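You operate a simulated robot arm through the tools that you are given. There is no shell and no other tool.

You are at the controls of a simulated robot arm. One attempt, no reset.

TASK
Change the bent foot on the upturned housing for the straight foot.
Fine: swing the red latch open; the bent foot goes in the white tray; shut the latch on the new one. Where these are worked on the way, their far stop is far enough and under half their travel is too little: red latch.

It is judged by the outcome, as a careful person would: the job done as asked, and still so three seconds after it is handed in. It fails if anything else is knocked over, pushed out of place, dropped, spilled or broken.

THE ROBOT
A 6-joint arm with a two-finger gripper, fixed in place. Base frame: the origin is at the foot of the arm, x ahead of it, y to its left, z up. Lengths are in mm, angles in degrees, forces in N, time in s.
Its first joint turns from -166.0 to 166.0 degrees. Payload 2.45 kg.
Tool frame: the origin (TCP) lies between the finger pads and is the grasp point; the fingertips stand 20 mm ahead of it; z points along the fingers, y is the line along which they close. Largest opening 140 mm; the body of the gripper starts 168 mm behind the TCP.
Orientation is that of the tool frame in the base frame, as a unit quaternion [x, y, z, w]. With the fingers straight down and closing along the base's y, the tool's x points along the base's -x, its y along +y and its z along -z.

THE INTERFACE
- The arm moves only by the tool nudge_tool. Its argument "rows" is a list of rows, each a list of 7 numbers: the shift along the base's x, y, z in mm, then the turn, a rotation vector about the base's x, y, z in degrees, then the gripper command, from -1 (fully open) to 1 (shut), values between in proportion. In form: [[tx, ty, tz, ax, ay, az, jaw], ...]. A call has 1 to 20 rows; each row shifts and turns the commanded pose from where the row before left it. Each row takes 0.2 s and may step no farther than 50 mm and 8.6 degrees from the row before; otherwise, or with a gripper value out of range, the whole call is refused. Where a pose cannot be reached the arm comes as near as it can. A force on the tool above 40 N (or 10 N above the force at the start of the call, whichever is more), or a blocked arm, ends the call early, and 0.2 s more pass. Each finger travels about 45 mm/s and halts on what it meets, pressing with about 21 N; the grip force reading is that of the motor and also rises with nothing between the fingers. The clock runs only during rows and for 0.2 s after the last one: add rows that do not move to give the fingers time. The reply holds the time, the measured pose of the TCP, the force on the tool along the base axes, the opening and the grip force, in the units named above and with some noise, with the torque about the TCP (base axes, N m) and any sound that the robot's microphone picked up.
- Cameras (640 x 400 px; columns grow to the right, rows downward): "scene" is fixed at [49.4, 647.8, 1671.2]; the picture's right is [-0.16, -0.99, 0.00], its down [-0.68, 0.11, -0.72] and it looks along [0.71, -0.12, -0.69] (base axes); focal length 367 px, centre (320, 200). "wrist" rides on the gripper at [78, 11, -209] in the tool frame; the picture's right is [-0.14, 0.99, 0.00], its down [-0.92, -0.13, -0.37] and it looks along [-0.37, -0.05, 0.93] (tool axes); focal length 280 px, centre (320, 200). There is no depth. A picture from a camera that has moved, and an enlarged one, comes with that camera's place and axes in the base frame and with its lens.
- camera(camera): a new picture of that camera. The clock stands still meanwhile.
- zoom(camera, box): a new picture of the part [left, top, right, bottom] of that camera's present view, enlarged. The clock stands still meanwhile.
- job_done(): hands the job in; it is judged then, once.

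Nothing tells you positions but the pictures and the camera data. Unless the task says otherwise, let go and move clear before handing in.

The tools are called after ">>>" as a command line: name --pt "numbers of a row" for each row, then --argument value for the rest, lists and objects as JSON in quotes. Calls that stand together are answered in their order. nudge_tool: Moves the arm, as the interface text tells. Its arguments: {"type":"object","properties":{"rows":{"type":"array","items":{"type":"array","items":{"type":"number"}}}},"required":["rows"]} The other tools are called the same way: camera (camera) takes a picture; zoom (camera, box) takes an enlarged picture of a part of a camera's view; job_done () hands the job in.

At the start:

```text
time_s: 0.0
tcp_pos: [660.6, 253.4, 1165.9]
ee_rot: [0.0, 1.0, 0.001, 0.0]
force: [0.9, -0.9, -0.2]
torque: [0.03, 0.0, 0.02]
opening: 140.2
grip_force: 0.0
```

scene: 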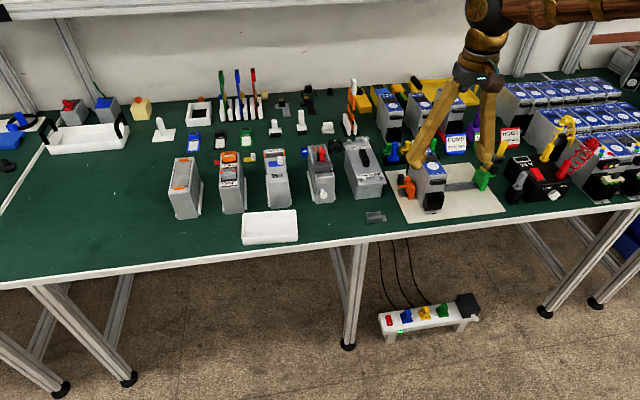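
wrist: 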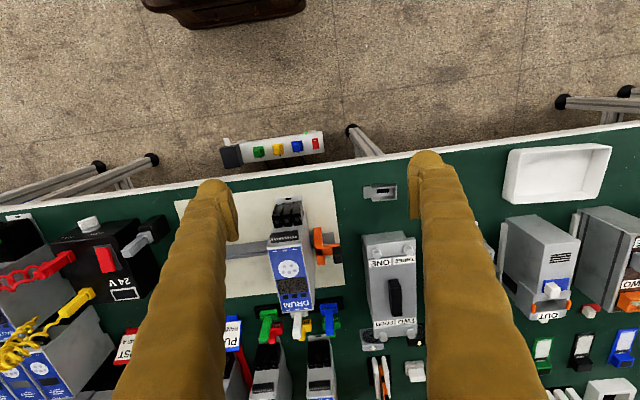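

I see a bench crowded with housings, a white tray near the front edge, and several small parts. I will first enlarge parts of the view to find the upturned housing, the red latch, the bent foot and the straight foot.

>>> zoom --camera "scene" --box '[140, 60, 400, 250]'

>>> zoom --camera "scene" --box '[230, 120, 400, 230]'

>>> zoom --camera "wrist" --box '[340, 140, 640, 400]'

>>> zoom --camera "scene" --box '[0, 60, 240, 220]'

>>> zoom --camera "scene" --box '[380, 60, 640, 230]'

```text
2.11 times, centred on (270, 155) of scene
camera zoom: at [49.4, 647.8, 1671.2], right [-0.16, -0.99, 0.0], down [-0.68, 0.11, -0.72], along [0.71, -0.12, -0.69], focal length 772 px, centre (425, 295)
```

zoom: 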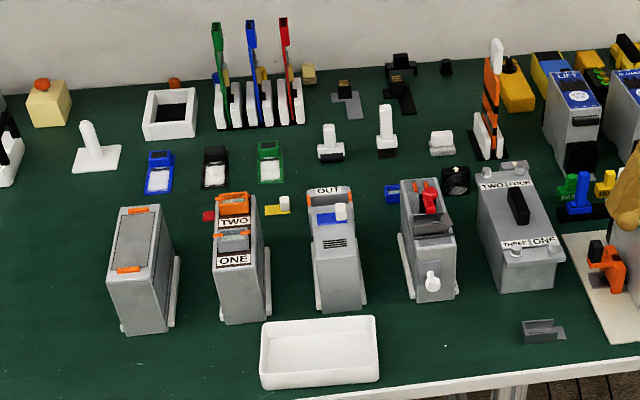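

```text
3.64 times, centred on (315, 175) of scene
camera zoom: at [49.4, 647.8, 1671.2], right [-0.16, -0.99, 0.0], down [-0.68, 0.11, -0.72], along [0.71, -0.12, -0.69], focal length 1334 px, centre (338, 291)
```

zoom: 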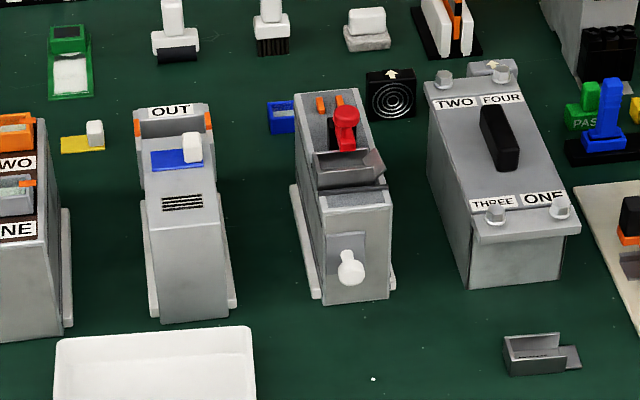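

```text
1.54 times, centred on (490, 270) of wrist
camera zoom: at [583.1, 264.9, 1375.6], right [0.14, 0.99, 0.0], down [0.92, -0.13, 0.37], along [0.37, -0.05, -0.93], focal length 431 px, centre (58, 92)
```

zoom: 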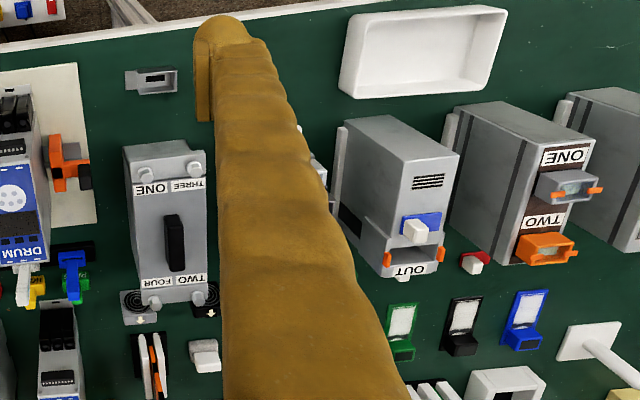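

```text
2.50 times, centred on (120, 140) of scene
camera zoom: at [49.4, 647.8, 1671.2], right [-0.16, -0.99, 0.0], down [-0.68, 0.11, -0.72], along [0.71, -0.12, -0.69], focal length 917 px, centre (820, 350)
```

zoom: 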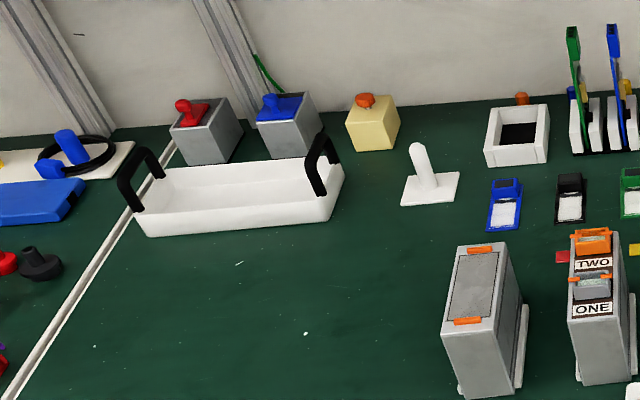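

```text
2.35 times, centred on (510, 145) of scene
camera zoom: at [49.4, 647.8, 1671.2], right [-0.16, -0.99, 0.0], down [-0.68, 0.11, -0.72], along [0.71, -0.12, -0.69], focal length 863 px, centre (-127, 329)
```

zoom: 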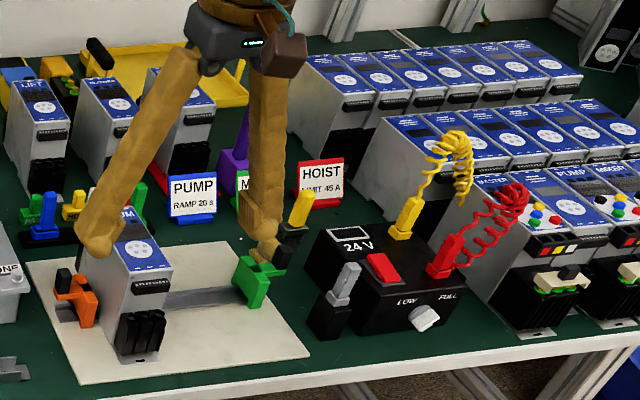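

The housing with the red latch stands near scene pixel (320,175); a grey clip lies near (375,217). I need closer looks at both.

>>> zoom --camera "scene" --box '[295, 135, 345, 210]'

>>> zoom --camera "scene" --box '[350, 200, 400, 230]'

>>> zoom --camera "scene" --box '[260, 80, 360, 142]'

>>> zoom --camera "scene" --box '[180, 60, 280, 165]'

>>> zoom --camera "scene" --box '[340, 130, 400, 200]'

>>> zoom --camera "scene" --box '[0, 90, 60, 200]'

```text
5.33 times, centred on (320, 172) of scene
camera zoom: at [49.4, 647.8, 1671.2], right [-0.16, -0.99, 0.0], down [-0.68, 0.11, -0.72], along [0.71, -0.12, -0.69], focal length 1957 px, centre (320, 347)
```

zoom: 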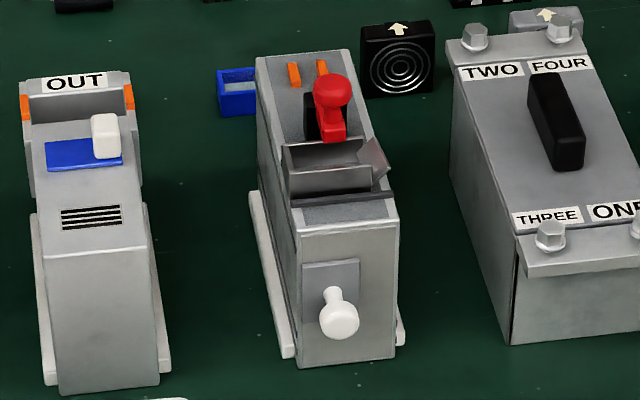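

```text
12.80 times, centred on (375, 215) of scene
camera zoom: at [49.4, 647.8, 1671.2], right [-0.16, -0.99, 0.0], down [-0.68, 0.11, -0.72], along [0.71, -0.12, -0.69], focal length 4697 px, centre (-384, 8)
```

zoom: 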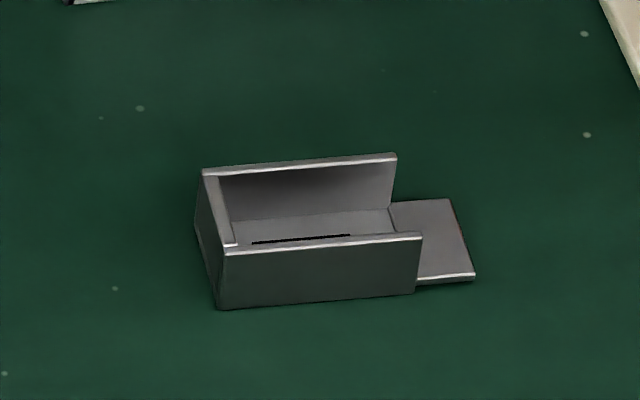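

```text
6.40 times, centred on (310, 111) of scene
camera zoom: at [49.4, 647.8, 1671.2], right [-0.16, -0.99, 0.0], down [-0.68, 0.11, -0.72], along [0.71, -0.12, -0.69], focal length 2348 px, centre (384, 770)
```

zoom: 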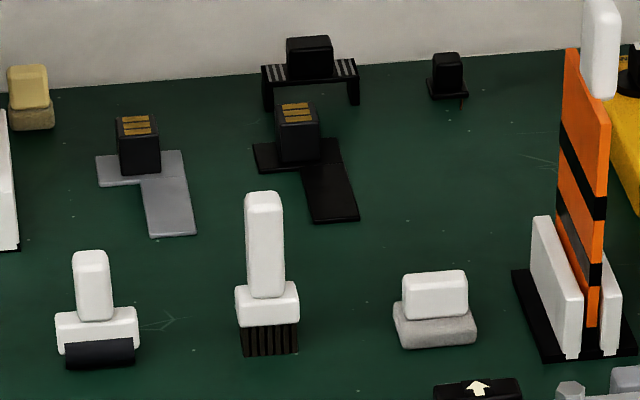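

```text
3.81 times, centred on (230, 112) of scene
camera zoom: at [49.4, 647.8, 1671.2], right [-0.16, -0.99, 0.0], down [-0.68, 0.11, -0.72], along [0.71, -0.12, -0.69], focal length 1398 px, centre (663, 533)
```

zoom: 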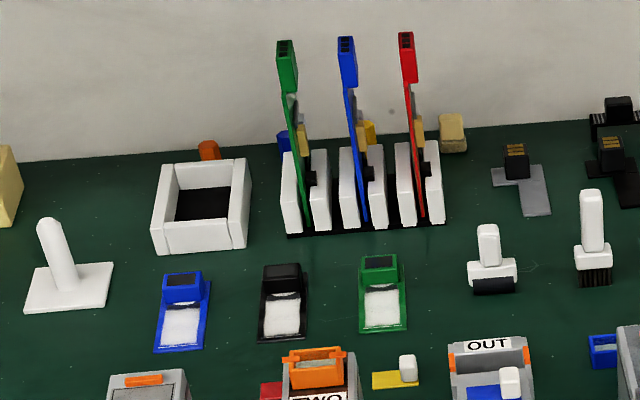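

```text
5.71 times, centred on (370, 165) of scene
camera zoom: at [49.4, 647.8, 1671.2], right [-0.16, -0.99, 0.0], down [-0.68, 0.11, -0.72], along [0.71, -0.12, -0.69], focal length 2097 px, centre (34, 400)
```

zoom: 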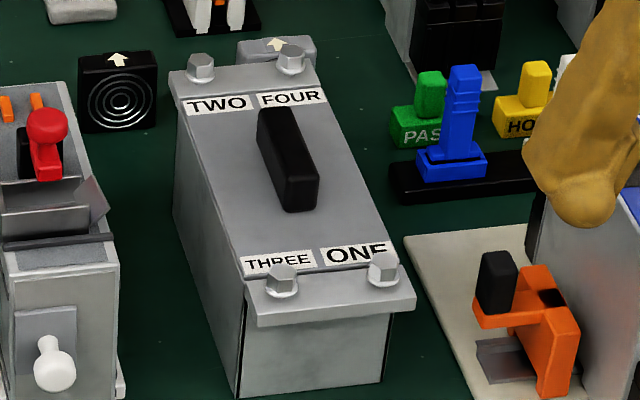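

```text
3.64 times, centred on (30, 145) of scene
camera zoom: at [49.4, 647.8, 1671.2], right [-0.16, -0.99, 0.0], down [-0.68, 0.11, -0.72], along [0.71, -0.12, -0.69], focal length 1334 px, centre (1374, 400)
```

zoom: 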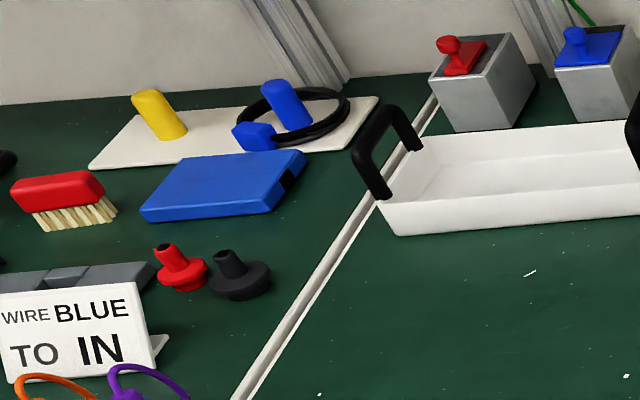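

The straight foot is the small grey channel near (790, 353, 850). The bent foot sits on the red-latch housing at roughly (920, 495, 960), and the tray is around (786, 676). I'll move high above the housing for a better look.

>>> nudge_tool --pt "20 40 0 0 0 0 -1" --pt "20 40 0 0 0 0 -1" --pt "20 40 0 0 0 0 -1" --pt "20 40 0 0 0 0 -1" --pt "20 40 0 0 0 0 -1" --pt "20 40 0 0 0 0 -1"

>>> camera --camera "wrist"

>>> camera --camera "scene"

```text
time_s: 1.4
tcp_pos: [776.4, 495.8, 1164.6]
ee_rot: [-0.001, 1.0, 0.001, 0.001]
force: [-0.4, -0.4, 0.2]
torque: [0.03, -0.03, 0.0]
opening: 140.1
grip_force: 0.1
```

```text
taken
camera wrist: at [701.0, 506.5, 1374.3], right [0.14, 0.99, 0.0], down [0.92, -0.13, 0.37], along [0.37, -0.05, -0.93], focal length 280 px, centre (320, 200)
```

wrist: 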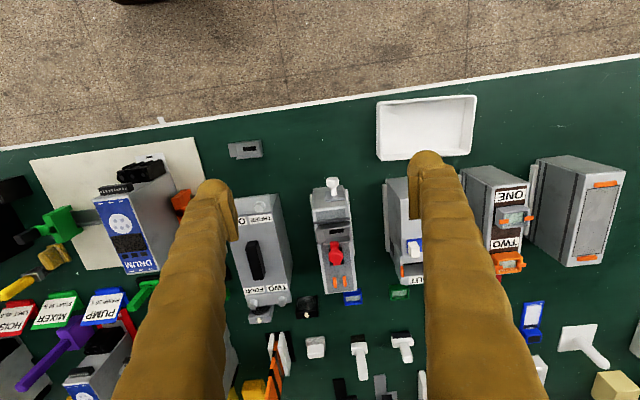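

```text
taken
```

scene: 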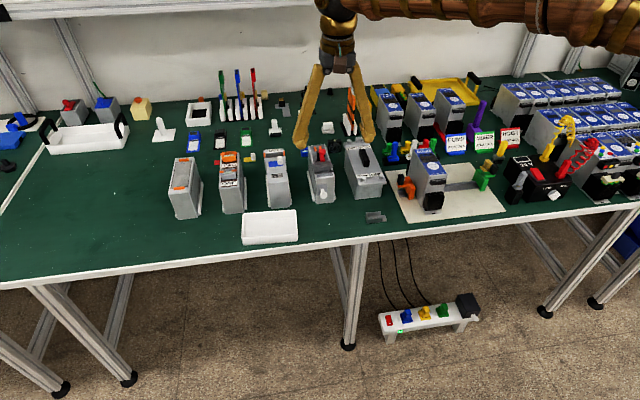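

>>> zoom --camera "wrist" --box '[290, 160, 380, 310]'

>>> zoom --camera "wrist" --box '[300, 200, 370, 250]'

>>> zoom --camera "wrist" --box '[220, 130, 270, 170]'

```text
2.67 times, centred on (335, 235) of wrist
camera zoom: at [701.0, 506.5, 1374.3], right [0.14, 0.99, 0.0], down [0.92, -0.13, 0.37], along [0.37, -0.05, -0.93], focal length 748 px, centre (280, 107)
```

zoom: 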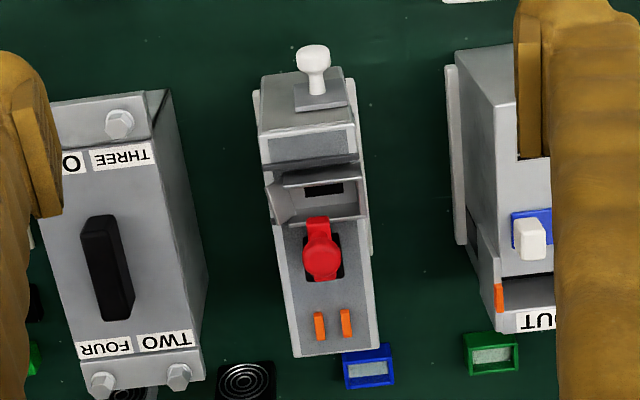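

```text
8.00 times, centred on (335, 225) of wrist
camera zoom: at [701.0, 506.5, 1374.3], right [0.14, 0.99, 0.0], down [0.92, -0.13, 0.37], along [0.37, -0.05, -0.93], focal length 2243 px, centre (200, 0)
```

zoom: 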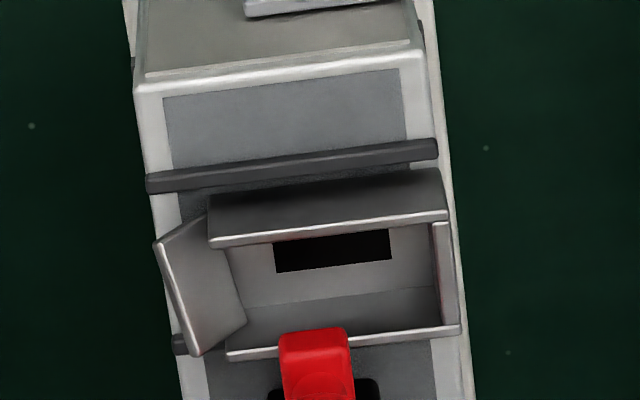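

```text
10.00 times, centred on (245, 150) of wrist
camera zoom: at [701.0, 506.5, 1374.3], right [0.14, 0.99, 0.0], down [0.92, -0.13, 0.37], along [0.37, -0.05, -0.93], focal length 2804 px, centre (1070, 700)
```

zoom: 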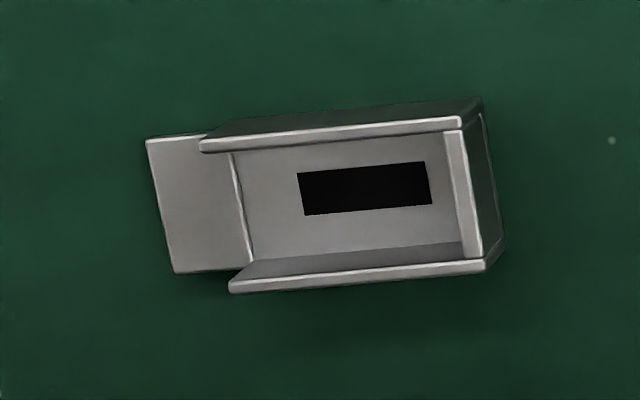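

The foot is a small channel held on the housing top between dark rails, with the red latch's toe over its back wall. The straight foot lies in the same orientation, with its tongue towards -y; I'll go lower and closer over the latch to study it.

>>> nudge_tool --pt "25 2 -20 0 0 0 -1" --pt "25 0 -20 0 0 0 -1" --pt "25 0 -20 0 0 0 -1" --pt "10 0 -20 0 0 0 -1" --pt "0 0 0 0 0 0 -1"

>>> camera --camera "wrist"

>>> zoom --camera "wrist" --box '[280, 150, 380, 290]'

>>> zoom --camera "wrist" --box '[300, 170, 370, 220]'

>>> zoom --camera "scene" --box '[295, 135, 345, 210]'

```text
time_s: 2.6
tcp_pos: [865.7, 494.1, 1085.6]
ee_rot: [0.0, 1.0, 0.0, 0.0]
force: [-0.1, 0.1, 0.4]
torque: [-0.02, -0.01, 0.0]
opening: 140.2
grip_force: 0.0
```

```text
taken
camera wrist: at [788.3, 505.8, 1294.3], right [0.14, 0.99, 0.0], down [0.92, -0.13, 0.37], along [0.37, -0.05, -0.93], focal length 280 px, centre (320, 200)
```

wrist: 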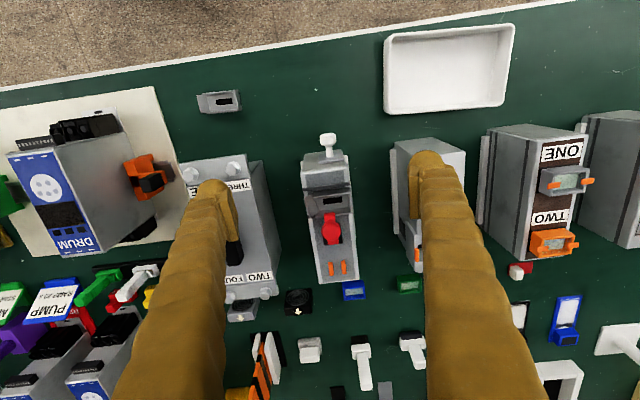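

```text
2.86 times, centred on (330, 220) of wrist
camera zoom: at [788.3, 505.8, 1294.3], right [0.14, 0.99, 0.0], down [0.92, -0.13, 0.37], along [0.37, -0.05, -0.93], focal length 801 px, centre (291, 143)
```

zoom: 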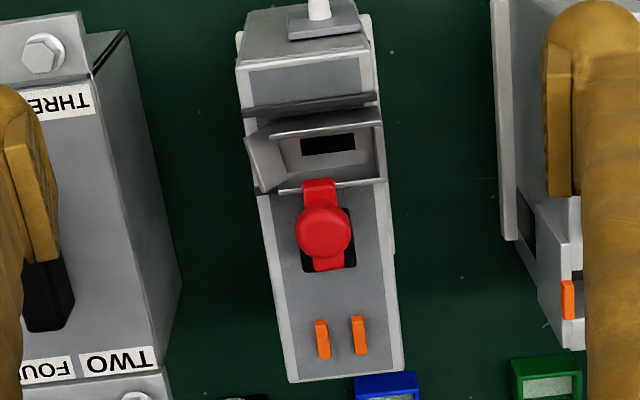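

```text
8.00 times, centred on (335, 195) of wrist
camera zoom: at [788.3, 505.8, 1294.3], right [0.14, 0.99, 0.0], down [0.92, -0.13, 0.37], along [0.37, -0.05, -0.93], focal length 2243 px, centre (200, 240)
```

zoom: 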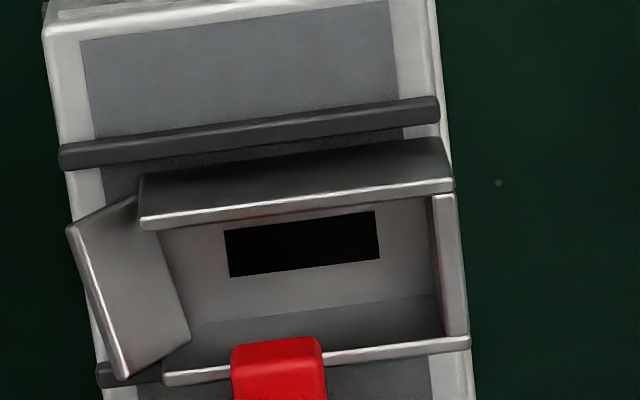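

```text
5.33 times, centred on (320, 172) of scene
camera zoom: at [49.4, 647.8, 1671.2], right [-0.16, -0.99, 0.0], down [-0.68, 0.11, -0.72], along [0.71, -0.12, -0.69], focal length 1957 px, centre (320, 347)
```

zoom: 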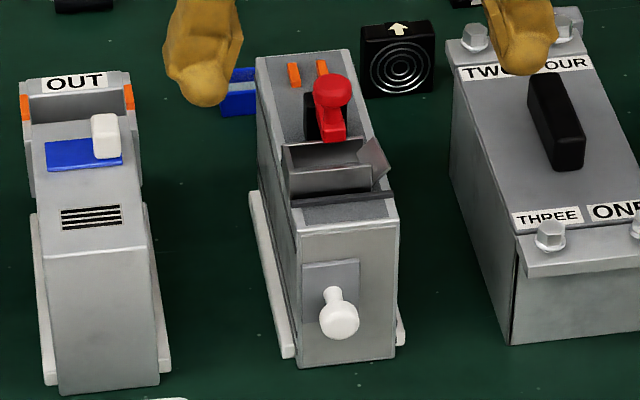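

The bent foot centre works out to about (928, 501, 960). That is far out, so I'll check whether the arm reaches over it while I'm still high.

>>> nudge_tool --pt "20 2 0 0 0 0 -1" --pt "20 2 0 0 0 0 -1" --pt "20 2 0 0 0 0 -1" --pt "0 0 0 0 0 0 -1" --pt "0 0 0 0 0 0 -1"

>>> camera --camera "wrist"

>>> camera --camera "scene"

>>> zoom --camera "wrist" --box '[280, 120, 380, 240]'

```text
time_s: 3.8
tcp_pos: [926.5, 502.4, 1084.7]
ee_rot: [0.001, 1.0, 0.0, -0.001]
force: [-0.1, 0.0, -0.4]
torque: [-0.01, 0.03, -0.02]
opening: 140.4
grip_force: 0.0
```

```text
taken
camera wrist: at [849.2, 512.6, 1293.9], right [0.14, 0.99, 0.0], down [0.92, -0.13, 0.37], along [0.37, -0.05, -0.93], focal length 280 px, centre (320, 200)
```

wrist: 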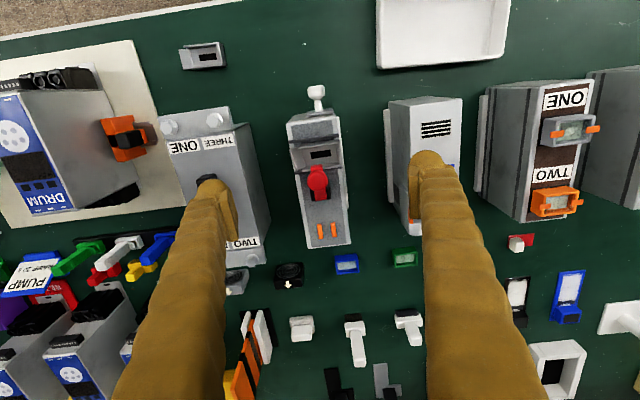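

```text
taken
```

scene: 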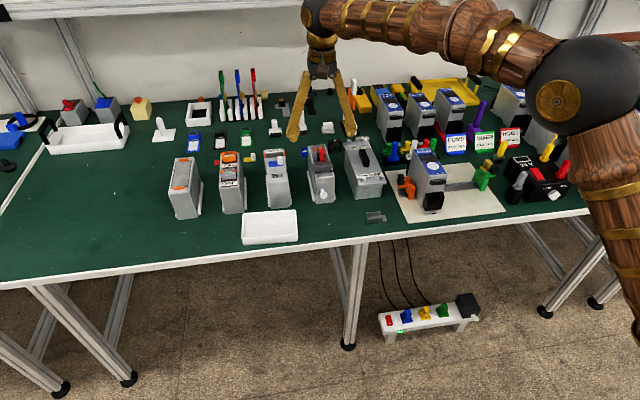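

```text
3.33 times, centred on (330, 180) of wrist
camera zoom: at [849.2, 512.6, 1293.9], right [0.14, 0.99, 0.0], down [0.92, -0.13, 0.37], along [0.37, -0.05, -0.93], focal length 935 px, centre (287, 267)
```

zoom: 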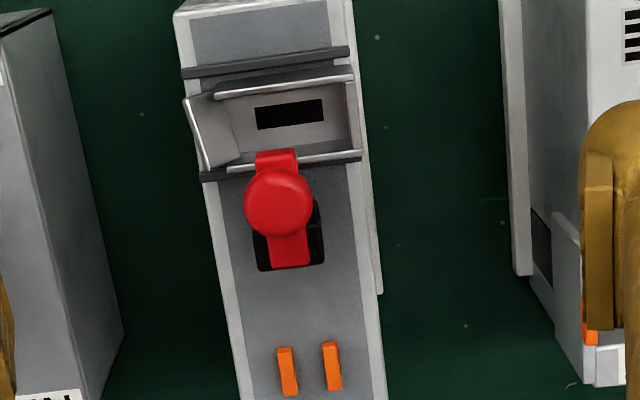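

The arm reaches fine here. To learn how the red latch swings I'll tilt the tool and look at it from the -y side.

>>> nudge_tool --pt "-10 -20 8 8 0 0 -1" --pt "-10 -20 8 8 0 0 -1" --pt "-10 -18 8 8 0 0 -1" --pt "-10 -18 4 8 0 0 -1" --pt "-10 -18 0 8 0 0 -1" --pt "0 0 0 0 0 0 -1"

>>> camera --camera "wrist"

>>> camera --camera "scene"

```text
time_s: 5.2
tcp_pos: [874.2, 407.1, 1112.4]
ee_rot: [0.001, 0.939, 0.343, 0.0]
force: [0.3, 0.2, 1.0]
torque: [0.01, 0.0, 0.01]
opening: 139.9
grip_force: 0.0
```

```text
taken
camera wrist: at [797.4, 281.6, 1280.4], right [0.14, 0.76, 0.64], down [0.92, -0.34, 0.2], along [0.37, 0.56, -0.74], focal length 280 px, centre (320, 200)
```

wrist: 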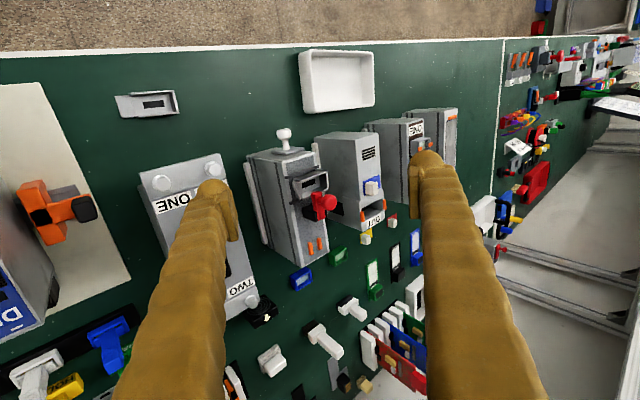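

```text
taken
```

scene: 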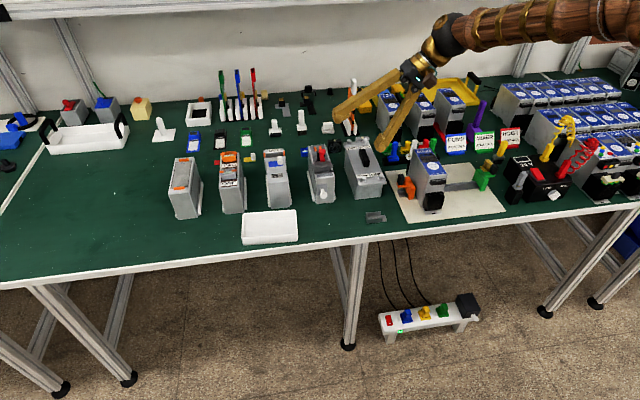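

>>> zoom --camera "wrist" --box '[270, 145, 350, 265]'

>>> zoom --camera "wrist" --box '[280, 165, 340, 225]'

>>> zoom --camera "wrist" --box '[105, 80, 185, 130]'

```text
3.33 times, centred on (310, 205) of wrist
camera zoom: at [797.4, 281.6, 1280.4], right [0.14, 0.76, 0.64], down [0.92, -0.34, 0.2], along [0.37, 0.56, -0.74], focal length 935 px, centre (353, 183)
```

zoom: 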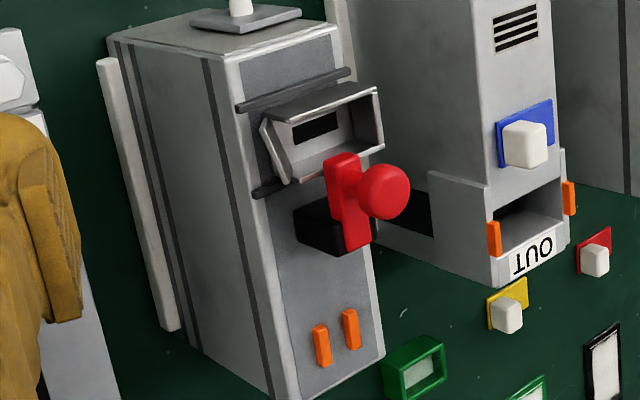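

```text
6.67 times, centred on (310, 195) of wrist
camera zoom: at [797.4, 281.6, 1280.4], right [0.14, 0.76, 0.64], down [0.92, -0.34, 0.2], along [0.37, 0.56, -0.74], focal length 1869 px, centre (387, 233)
```

zoom: 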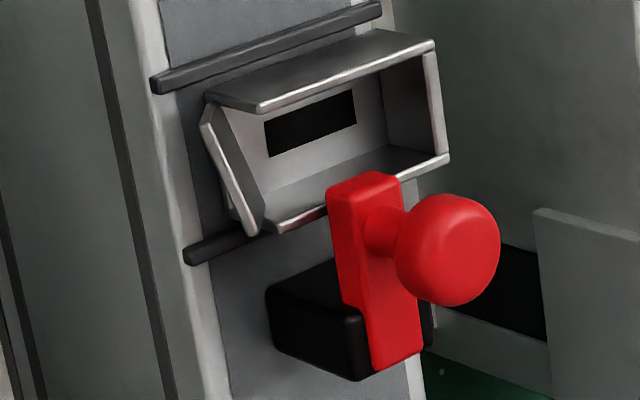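

```text
8.00 times, centred on (145, 105) of wrist
camera zoom: at [797.4, 281.6, 1280.4], right [0.14, 0.76, 0.64], down [0.92, -0.34, 0.2], along [0.37, 0.56, -0.74], focal length 2243 px, centre (1720, 960)
```

zoom: 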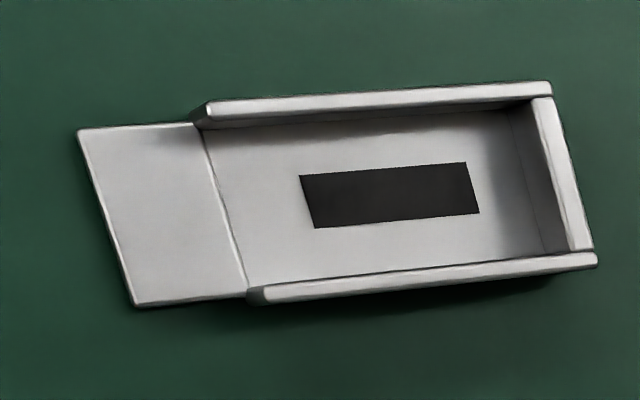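

The latch is a red bar lying on a black block with a round knob on top (knob centre about (940, 497, 1011)). I'll zoom harder to see its pivot and the gap between the foot's back wall and the block.

>>> zoom --camera "wrist" --box '[298, 185, 330, 225]'

>>> zoom --camera "wrist" --box '[285, 160, 333, 200]'

>>> zoom --camera "scene" --box '[306, 143, 336, 173]'

```text
10.00 times, centred on (314, 205) of wrist
camera zoom: at [797.4, 281.6, 1280.4], right [0.14, 0.76, 0.64], down [0.92, -0.34, 0.2], along [0.37, 0.56, -0.74], focal length 2804 px, centre (380, 150)
```

zoom: 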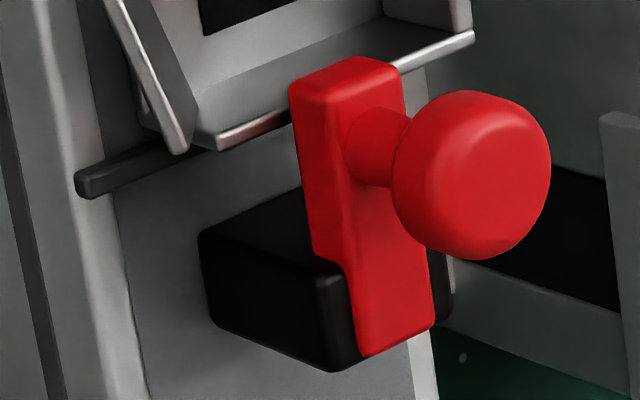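

```text
10.00 times, centred on (309, 180) of wrist
camera zoom: at [797.4, 281.6, 1280.4], right [0.14, 0.76, 0.64], down [0.92, -0.34, 0.2], along [0.37, 0.56, -0.74], focal length 2804 px, centre (430, 400)
```

zoom: 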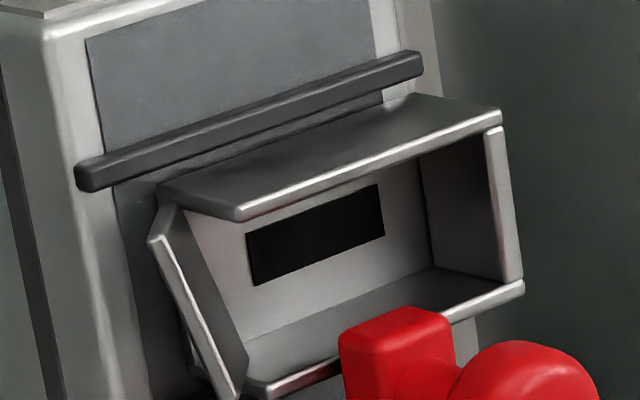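

```text
13.33 times, centred on (321, 158) of scene
camera zoom: at [49.4, 647.8, 1671.2], right [-0.16, -0.99, 0.0], down [-0.68, 0.11, -0.72], along [0.71, -0.12, -0.69], focal length 4892 px, centre (307, 760)
```

zoom: 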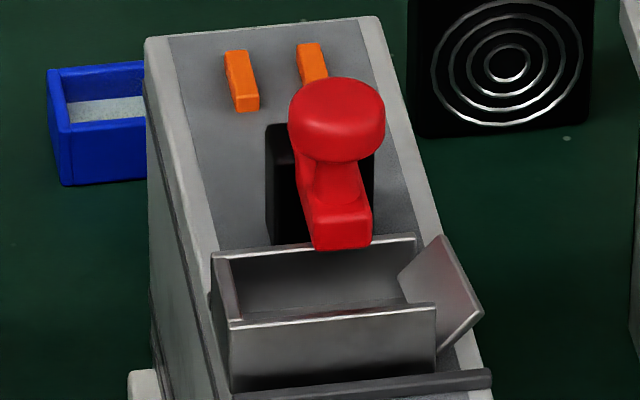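

The bar is sunk into the block like a clevis, so it may swing up and back, or sideways. I'll go upright again above the knob, with the fingers narrowed to about 50 mm, and check the alignment before gripping the knob.

>>> nudge_tool --pt "12.9 17.9 -3 -8 0 0 -0.6" --pt "12.9 17.9 -3 -8 0 0 -0.3" --pt "12.9 17.9 -3 -8 0 0 0" --pt "12.9 17.9 -3 -8 0 0 0.2" --pt "12.8 18 -3 -8 0 0 0.286" --pt "0 0 0 0 0 0 0.286" --pt "0 0 0 0 0 0 0.286"

>>> camera --camera "wrist"

>>> zoom --camera "wrist" --box '[280, 120, 360, 220]'

>>> zoom --camera "scene" --box '[290, 110, 350, 180]'

```text
time_s: 6.8
tcp_pos: [941.9, 497.3, 1099.5]
ee_rot: [-0.001, 1.0, 0.0, 0.0]
force: [0.6, 0.1, -0.5]
torque: [0.0, 0.0, 0.01]
opening: 50.2
grip_force: 0.0
```

```text
taken
camera wrist: at [863.4, 509.2, 1309.4], right [0.14, 0.99, 0.0], down [0.92, -0.13, 0.37], along [0.37, -0.05, -0.93], focal length 280 px, centre (320, 200)
```

wrist: 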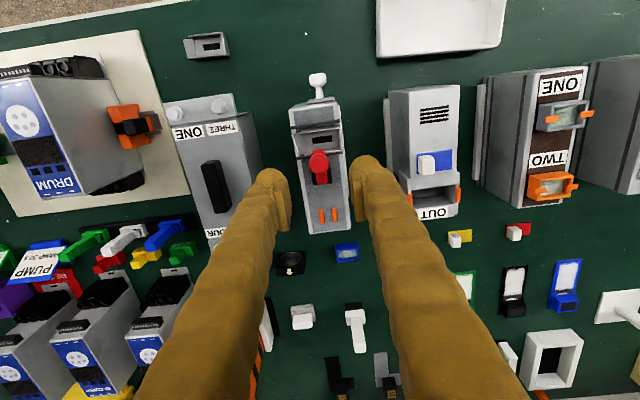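

```text
4.00 times, centred on (320, 170) of wrist
camera zoom: at [863.4, 509.2, 1309.4], right [0.14, 0.99, 0.0], down [0.92, -0.13, 0.37], along [0.37, -0.05, -0.93], focal length 1122 px, centre (320, 320)
```

zoom: 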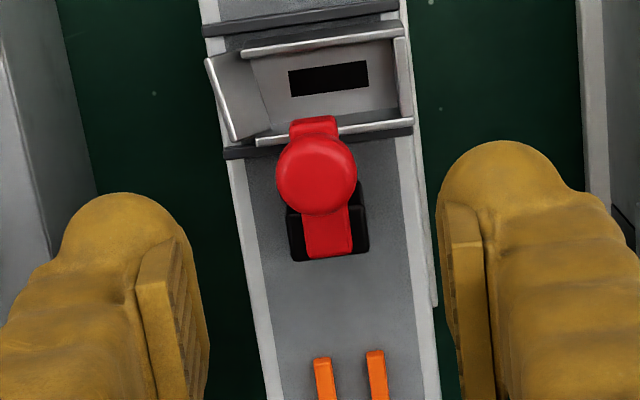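

```text
5.71 times, centred on (320, 145) of scene
camera zoom: at [49.4, 647.8, 1671.2], right [-0.16, -0.99, 0.0], down [-0.68, 0.11, -0.72], along [0.71, -0.12, -0.69], focal length 2097 px, centre (320, 514)
```

zoom: 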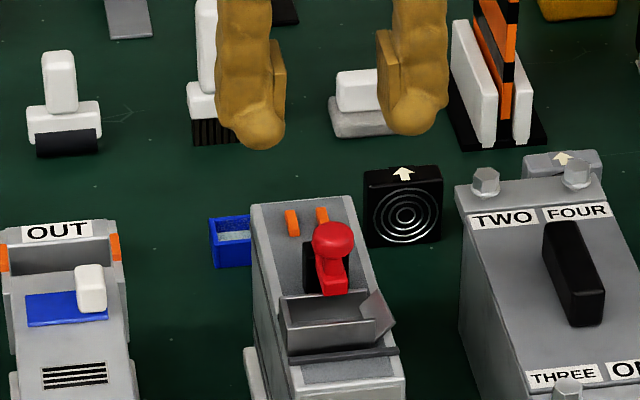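

The knob is confirmed at about (940.5, 497.5, 1011) and the fingers straddle it. I'll descend to the knob's height with the fingers still open and check.

>>> nudge_tool --pt "0 0 -25 0 0 0 0.286" --pt "0 0 -25 0 0 0 0.286" --pt "0 0 -20 0 0 0 0.286" --pt "0 0 -17 0 0 0 0.286" --pt "0 0 0 0 0 0 0.286"

>>> camera --camera "wrist"

>>> zoom --camera "scene" --box '[290, 120, 350, 200]'

```text
time_s: 8.0
tcp_pos: [940.4, 499.1, 1013.3]
ee_rot: [0.0, 1.0, 0.0, 0.0]
force: [-0.4, 0.8, 0.1]
torque: [-0.03, -0.02, 0.03]
opening: 49.9
grip_force: 0.2
```

```text
taken
camera wrist: at [862.8, 509.2, 1221.9], right [0.14, 0.99, 0.0], down [0.92, -0.13, 0.37], along [0.37, -0.05, -0.93], focal length 280 px, centre (320, 200)
```

wrist: 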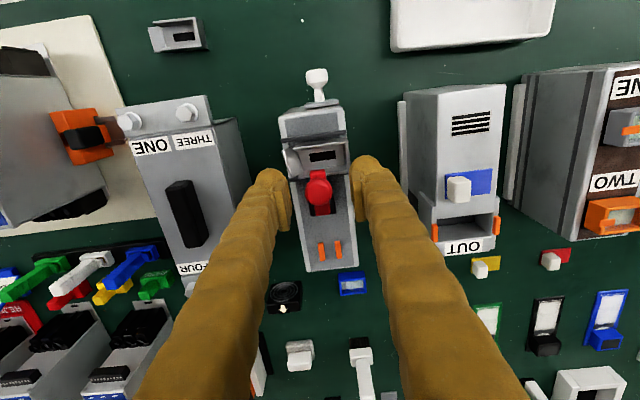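

```text
5.00 times, centred on (320, 160) of scene
camera zoom: at [49.4, 647.8, 1671.2], right [-0.16, -0.99, 0.0], down [-0.68, 0.11, -0.72], along [0.71, -0.12, -0.69], focal length 1835 px, centre (320, 400)
```

zoom: 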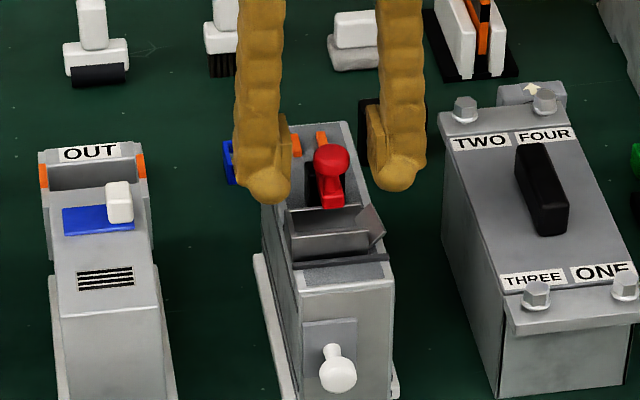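

The knob sits between the pads. I'll close on it and see whether the grip holds.

>>> nudge_tool --pt "0 0 -1 0 0 0 0.6" --pt "0 0 0 0 0 0 0.66" --pt "0 0 0 0 0 0 0.7" --pt "0 0 0 0 0 0 0.75" --pt "0 0 0 0 0 0 0.75"

>>> zoom --camera "wrist" --box '[270, 110, 370, 230]'

```text
time_s: 9.2
tcp_pos: [939.7, 497.5, 1012.4]
ee_rot: [0.0, 1.0, 0.0, 0.0]
force: [-0.1, -3.0, -1.0]
torque: [0.01, 0.02, 0.02]
opening: 19.8
grip_force: 1.4
```

```text
3.33 times, centred on (320, 170) of wrist
camera zoom: at [862.8, 509.0, 1221.0], right [0.14, 0.99, 0.0], down [0.92, -0.13, 0.37], along [0.37, -0.05, -0.93], focal length 935 px, centre (320, 300)
```

zoom: 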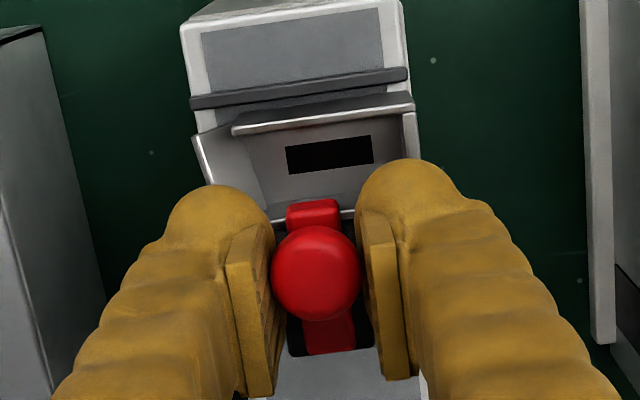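

The pads touch the ball at about 20 mm, with a slight sideways load, so I'm a touch off-centre. I'll shift 1 mm to -y and close a bit more firmly.

>>> nudge_tool --pt "0 -0.7 0 0 0 0 0.75" --pt "0 0 0 0 0 0 0.8" --pt "0 0 0 0 0 0 0.85" --pt "0 0 0 0 0 0 0.85"

```text
time_s: 10.2
tcp_pos: [939.7, 497.8, 1011.6]
ee_rot: [0.0, 1.0, 0.0, 0.001]
force: [1.2, 6.8, 0.6]
torque: [0.06, -0.06, 0.14]
opening: 17.5
grip_force: 42.6
```

The grip is firm on the ball. Now I'll test the upward-and-back swing with a small move (+x, +z) and read the forces.

>>> nudge_tool --pt "0.8 0.5 0.6 0 0 0 0.85" --pt "0.8 0 0.6 0 0 0 0.85" --pt "0.8 0 0.6 0 0 0 0.85"

>>> zoom --camera "wrist" --box '[270, 110, 370, 230]'

```text
time_s: 11.0
tcp_pos: [941.3, 497.7, 1011.8]
ee_rot: [0.0, 1.0, 0.0, -0.001]
force: [-30.9, -0.8, -14.9]
torque: [0.0, 0.14, -0.01]
opening: 17.1
grip_force: 42.5
```

```text
3.33 times, centred on (320, 170) of wrist
camera zoom: at [864.6, 508.6, 1221.6], right [0.14, 0.99, 0.0], down [0.92, -0.13, 0.37], along [0.36, -0.05, -0.93], focal length 935 px, centre (320, 300)
```

zoom: 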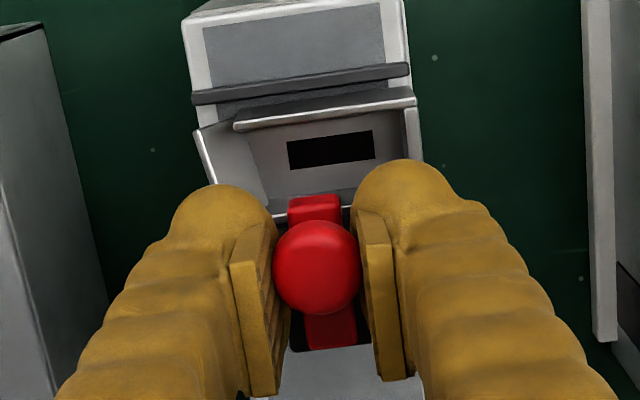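

That direction is stiff (over 30 N for about 2 mm), so it isn't an upward swing. I'll back off and test a sideways swing.

>>> nudge_tool --pt "-1.2 0 -0.9 0 0 0 0.85" --pt "-1.2 0 -0.9 0 0 0 0.85" --pt "0 0 0 0 0 0 0.85"

>>> nudge_tool --pt "0 0.7 0 0 0 0 0.85" --pt "0 0.7 0 0 0 0 0.85" --pt "0 0.6 0 0 0 0 0.85"

```text
time_s: 11.8
tcp_pos: [941.4, 496.3, 1012.5]
ee_rot: [0.0, 1.0, 0.001, 0.001]
force: [21.2, 5.5, -1.6]
torque: [0.01, -0.66, 0.1]
opening: 17.6
grip_force: 42.4
```

```text
time_s: 12.6
tcp_pos: [940.6, 496.1, 1011.5]
ee_rot: [0.001, 1.0, 0.0, 0.001]
force: [30.2, -15.4, 13.3]
torque: [-0.08, -0.13, 0.12]
opening: 17.3
grip_force: 42.8
```

The tight grip creates confusing friction loads. I'll open a little so the knob is free, and look.

>>> nudge_tool --pt "0 0 0 0 0 0 0.7" --pt "0 0 0 0 0 0 0.6" --pt "0 0 0 0 0 0 0.6" --pt "0 -1.3 0 0 0 0 0.6"

>>> zoom --camera "wrist" --box '[270, 110, 370, 230]'

>>> zoom --camera "scene" --box '[290, 120, 350, 200]'

```text
time_s: 13.6
tcp_pos: [939.3, 497.8, 1012.2]
ee_rot: [0.001, 1.0, -0.001, 0.0]
force: [-0.3, -0.1, -0.1]
torque: [0.01, -0.03, 0.0]
opening: 27.9
grip_force: 0.0
```

```text
3.33 times, centred on (320, 170) of wrist
camera zoom: at [862.6, 508.5, 1220.4], right [0.14, 0.99, 0.0], down [0.92, -0.13, 0.37], along [0.37, -0.05, -0.93], focal length 935 px, centre (320, 300)
```

zoom: 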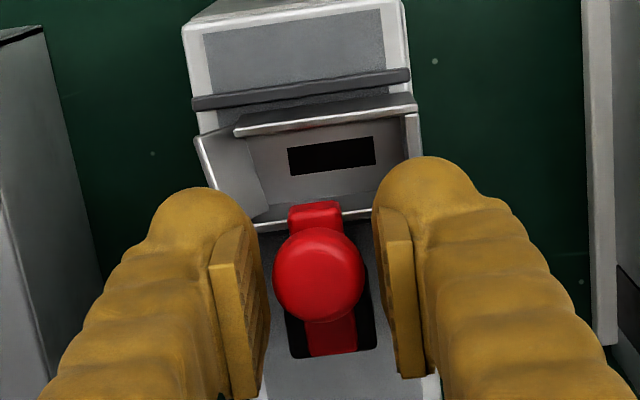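

```text
5.00 times, centred on (320, 160) of scene
camera zoom: at [49.4, 647.8, 1671.2], right [-0.16, -0.99, 0.0], down [-0.68, 0.11, -0.72], along [0.71, -0.12, -0.69], focal length 1835 px, centre (320, 400)
```

zoom: 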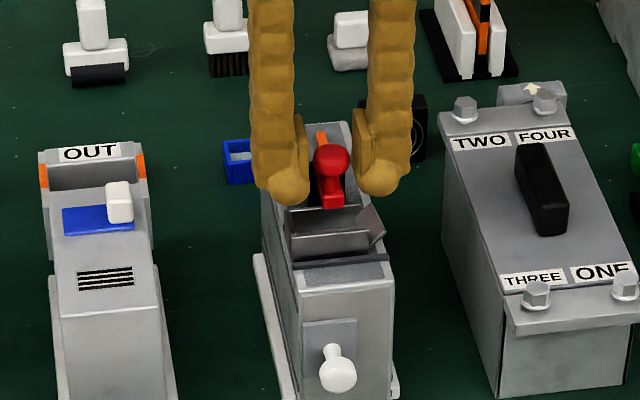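

Nothing has shifted and the knob is free between the pads. I'll push it sideways with one finger, first towards +y, in small steps.

>>> nudge_tool --pt "0 1.5 0 0 0 0 0.6" --pt "0 1.5 0 0 0 0 0.6" --pt "0 1 0 0 0 0 0.6"

>>> nudge_tool --pt "0 1 0 0 0 0 0.6"

```text
time_s: 14.4
tcp_pos: [938.6, 501.9, 1009.4]
ee_rot: [0.0, 1.0, 0.0, 0.0]
force: [0.4, 0.6, -1.0]
torque: [0.0, -0.02, 0.02]
opening: 27.9
grip_force: 0.0
```

```text
time_s: 14.8
tcp_pos: [939.3, 501.0, 1011.6]
ee_rot: [0.0, 1.0, 0.0, 0.0]
force: [0.1, -0.7, 0.3]
torque: [-0.01, -0.02, 0.0]
opening: 28.4
grip_force: 0.2
```

>>> nudge_tool --pt "0 1 0 0 0 0 0.6" --pt "0 1 0 0 0 0 0.6"

>>> zoom --camera "wrist" --box '[270, 110, 370, 230]'

```text
time_s: 15.4
tcp_pos: [940.0, 504.2, 1011.1]
ee_rot: [0.0, 1.0, -0.001, 0.0]
force: [-3.4, -7.3, -1.4]
torque: [-0.01, 0.03, -0.01]
opening: 32.8
grip_force: 3.4
```

```text
3.33 times, centred on (320, 170) of wrist
camera zoom: at [862.6, 515.7, 1220.6], right [0.14, 0.99, 0.0], down [0.92, -0.13, 0.37], along [0.37, -0.05, -0.93], focal length 935 px, centre (320, 300)
```

zoom: 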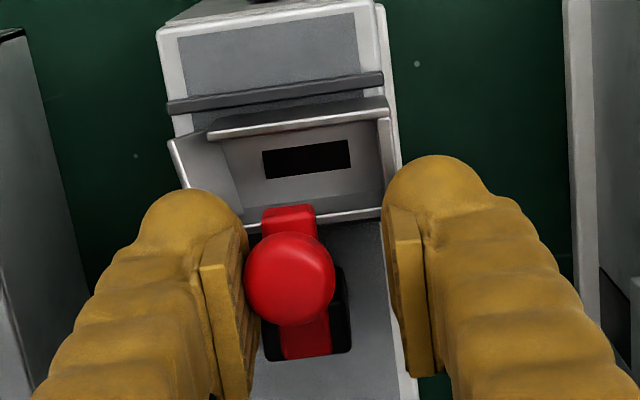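

The knob resisted about 7 N towards +y. Now I'll push it towards -y.

>>> nudge_tool --pt "0 -4 0 0 0 0 0.6" --pt "0 -4 0 0 0 0 0.6" --pt "0 -2 0 0 0 0 0.6"

>>> nudge_tool --pt "0 -1 0 0 0 0 0.6" --pt "0 -1 0 0 0 0 0.6" --pt "0 -1 0 0 0 0 0.6"

>>> zoom --camera "wrist" --box '[270, 110, 370, 230]'

```text
time_s: 16.2
tcp_pos: [939.9, 495.1, 1011.4]
ee_rot: [0.001, 1.0, 0.0, 0.0]
force: [0.1, -0.7, -0.5]
torque: [-0.04, -0.03, 0.01]
opening: 28.0
grip_force: 0.1
```

```text
time_s: 17.0
tcp_pos: [939.1, 491.7, 1011.9]
ee_rot: [0.0, 1.0, -0.001, 0.0]
force: [-0.2, 1.0, 1.1]
torque: [0.0, -0.03, 0.02]
opening: 28.3
grip_force: 0.0
```

```text
3.33 times, centred on (320, 170) of wrist
camera zoom: at [862.7, 503.2, 1220.4], right [0.14, 0.99, 0.0], down [0.92, -0.13, 0.37], along [0.37, -0.05, -0.93], focal length 935 px, centre (320, 300)
```

zoom: 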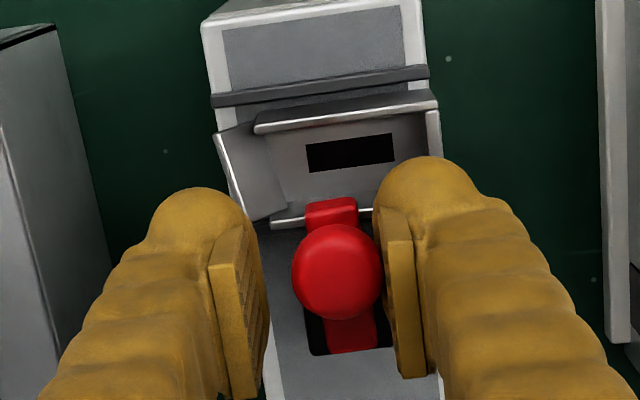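

>>> nudge_tool --pt "0 -1 0 0 0 0 0.6" --pt "0 -1 0 0 0 0 0.6" --pt "0 -1 0 0 0 0 0.6"

>>> zoom --camera "wrist" --box '[270, 110, 370, 230]'

```text
time_s: 17.8
tcp_pos: [940.1, 490.2, 1010.4]
ee_rot: [0.0, 1.0, -0.001, 0.0]
force: [0.5, 0.6, 0.0]
torque: [-0.02, -0.02, 0.0]
opening: 28.1
grip_force: 0.9
```

```text
3.33 times, centred on (320, 170) of wrist
camera zoom: at [862.5, 500.2, 1220.1], right [0.14, 0.99, 0.0], down [0.92, -0.13, 0.37], along [0.37, -0.05, -0.93], focal length 935 px, centre (320, 300)
```

zoom: 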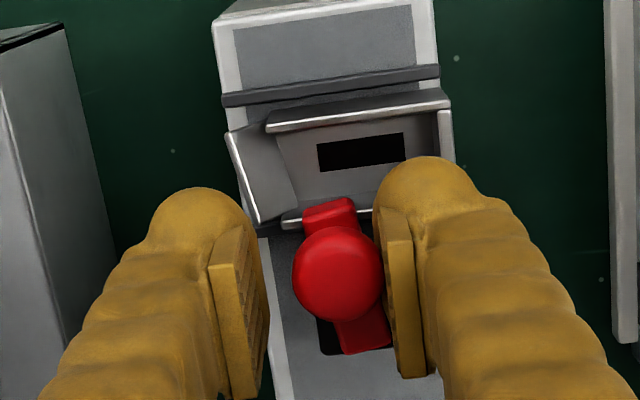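

The latch swings freely about a vertical axis towards -y. I'll follow the arc, turning the tool with it, for the first half and then check.

>>> nudge_tool --pt "2.0 -3.5 0 0 0 8 0.6" --pt "1.7 -3.5 0 0 0 8 0.6" --pt "2.2 -3.2 0 0 0 8 0.6" --pt "2.6 -2.9 0 0 0 8 0.6" --pt "3.0 -2.5 0 0 0 8 0.6" --pt "0 0 0 0 0 0 0.6"

>>> camera --camera "wrist"

>>> zoom --camera "wrist" --box '[260, 110, 380, 230]'

>>> zoom --camera "scene" --box '[290, 120, 350, 200]'

```text
time_s: 19.2
tcp_pos: [950.6, 472.5, 1011.3]
ee_rot: [-0.341, 0.94, 0.0, 0.0]
force: [0.2, -0.2, 0.1]
torque: [-0.02, -0.03, -0.01]
opening: 28.0
grip_force: 0.1
```

```text
taken
camera wrist: at [885.3, 430.6, 1220.3], right [-0.53, 0.85, 0.0], down [0.79, 0.49, 0.37], along [0.31, 0.2, -0.93], focal length 280 px, centre (320, 200)
```

wrist: 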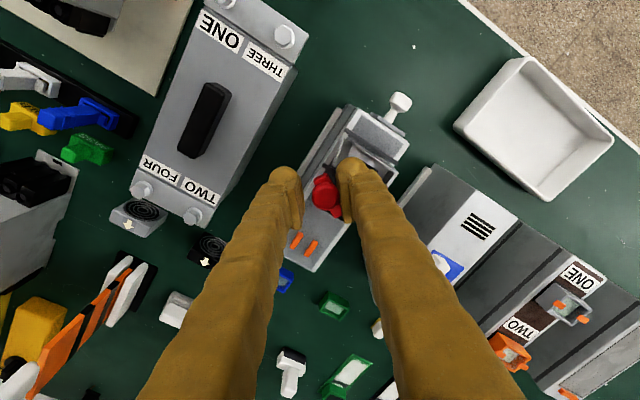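

```text
3.33 times, centred on (320, 170) of wrist
camera zoom: at [885.3, 430.6, 1220.3], right [-0.53, 0.85, 0.0], down [0.79, 0.49, 0.37], along [0.31, 0.2, -0.93], focal length 935 px, centre (320, 300)
```

zoom: 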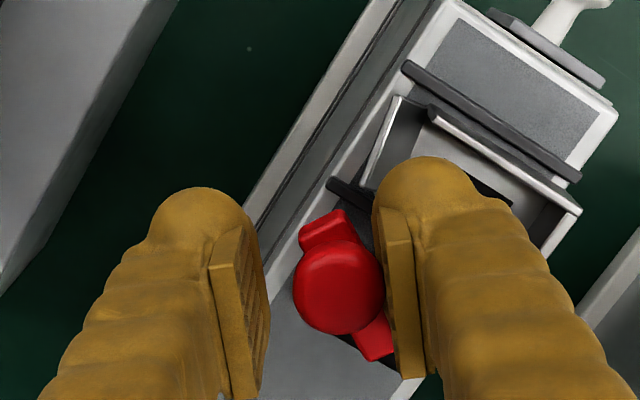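

```text
5.00 times, centred on (320, 160) of scene
camera zoom: at [49.4, 647.8, 1671.2], right [-0.16, -0.99, 0.0], down [-0.68, 0.11, -0.72], along [0.71, -0.12, -0.69], focal length 1835 px, centre (320, 400)
```

zoom: 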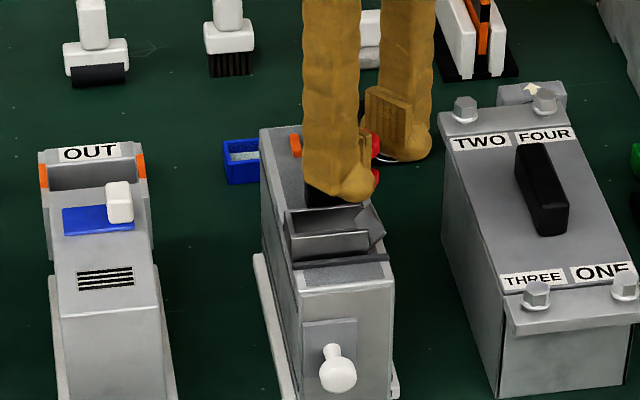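

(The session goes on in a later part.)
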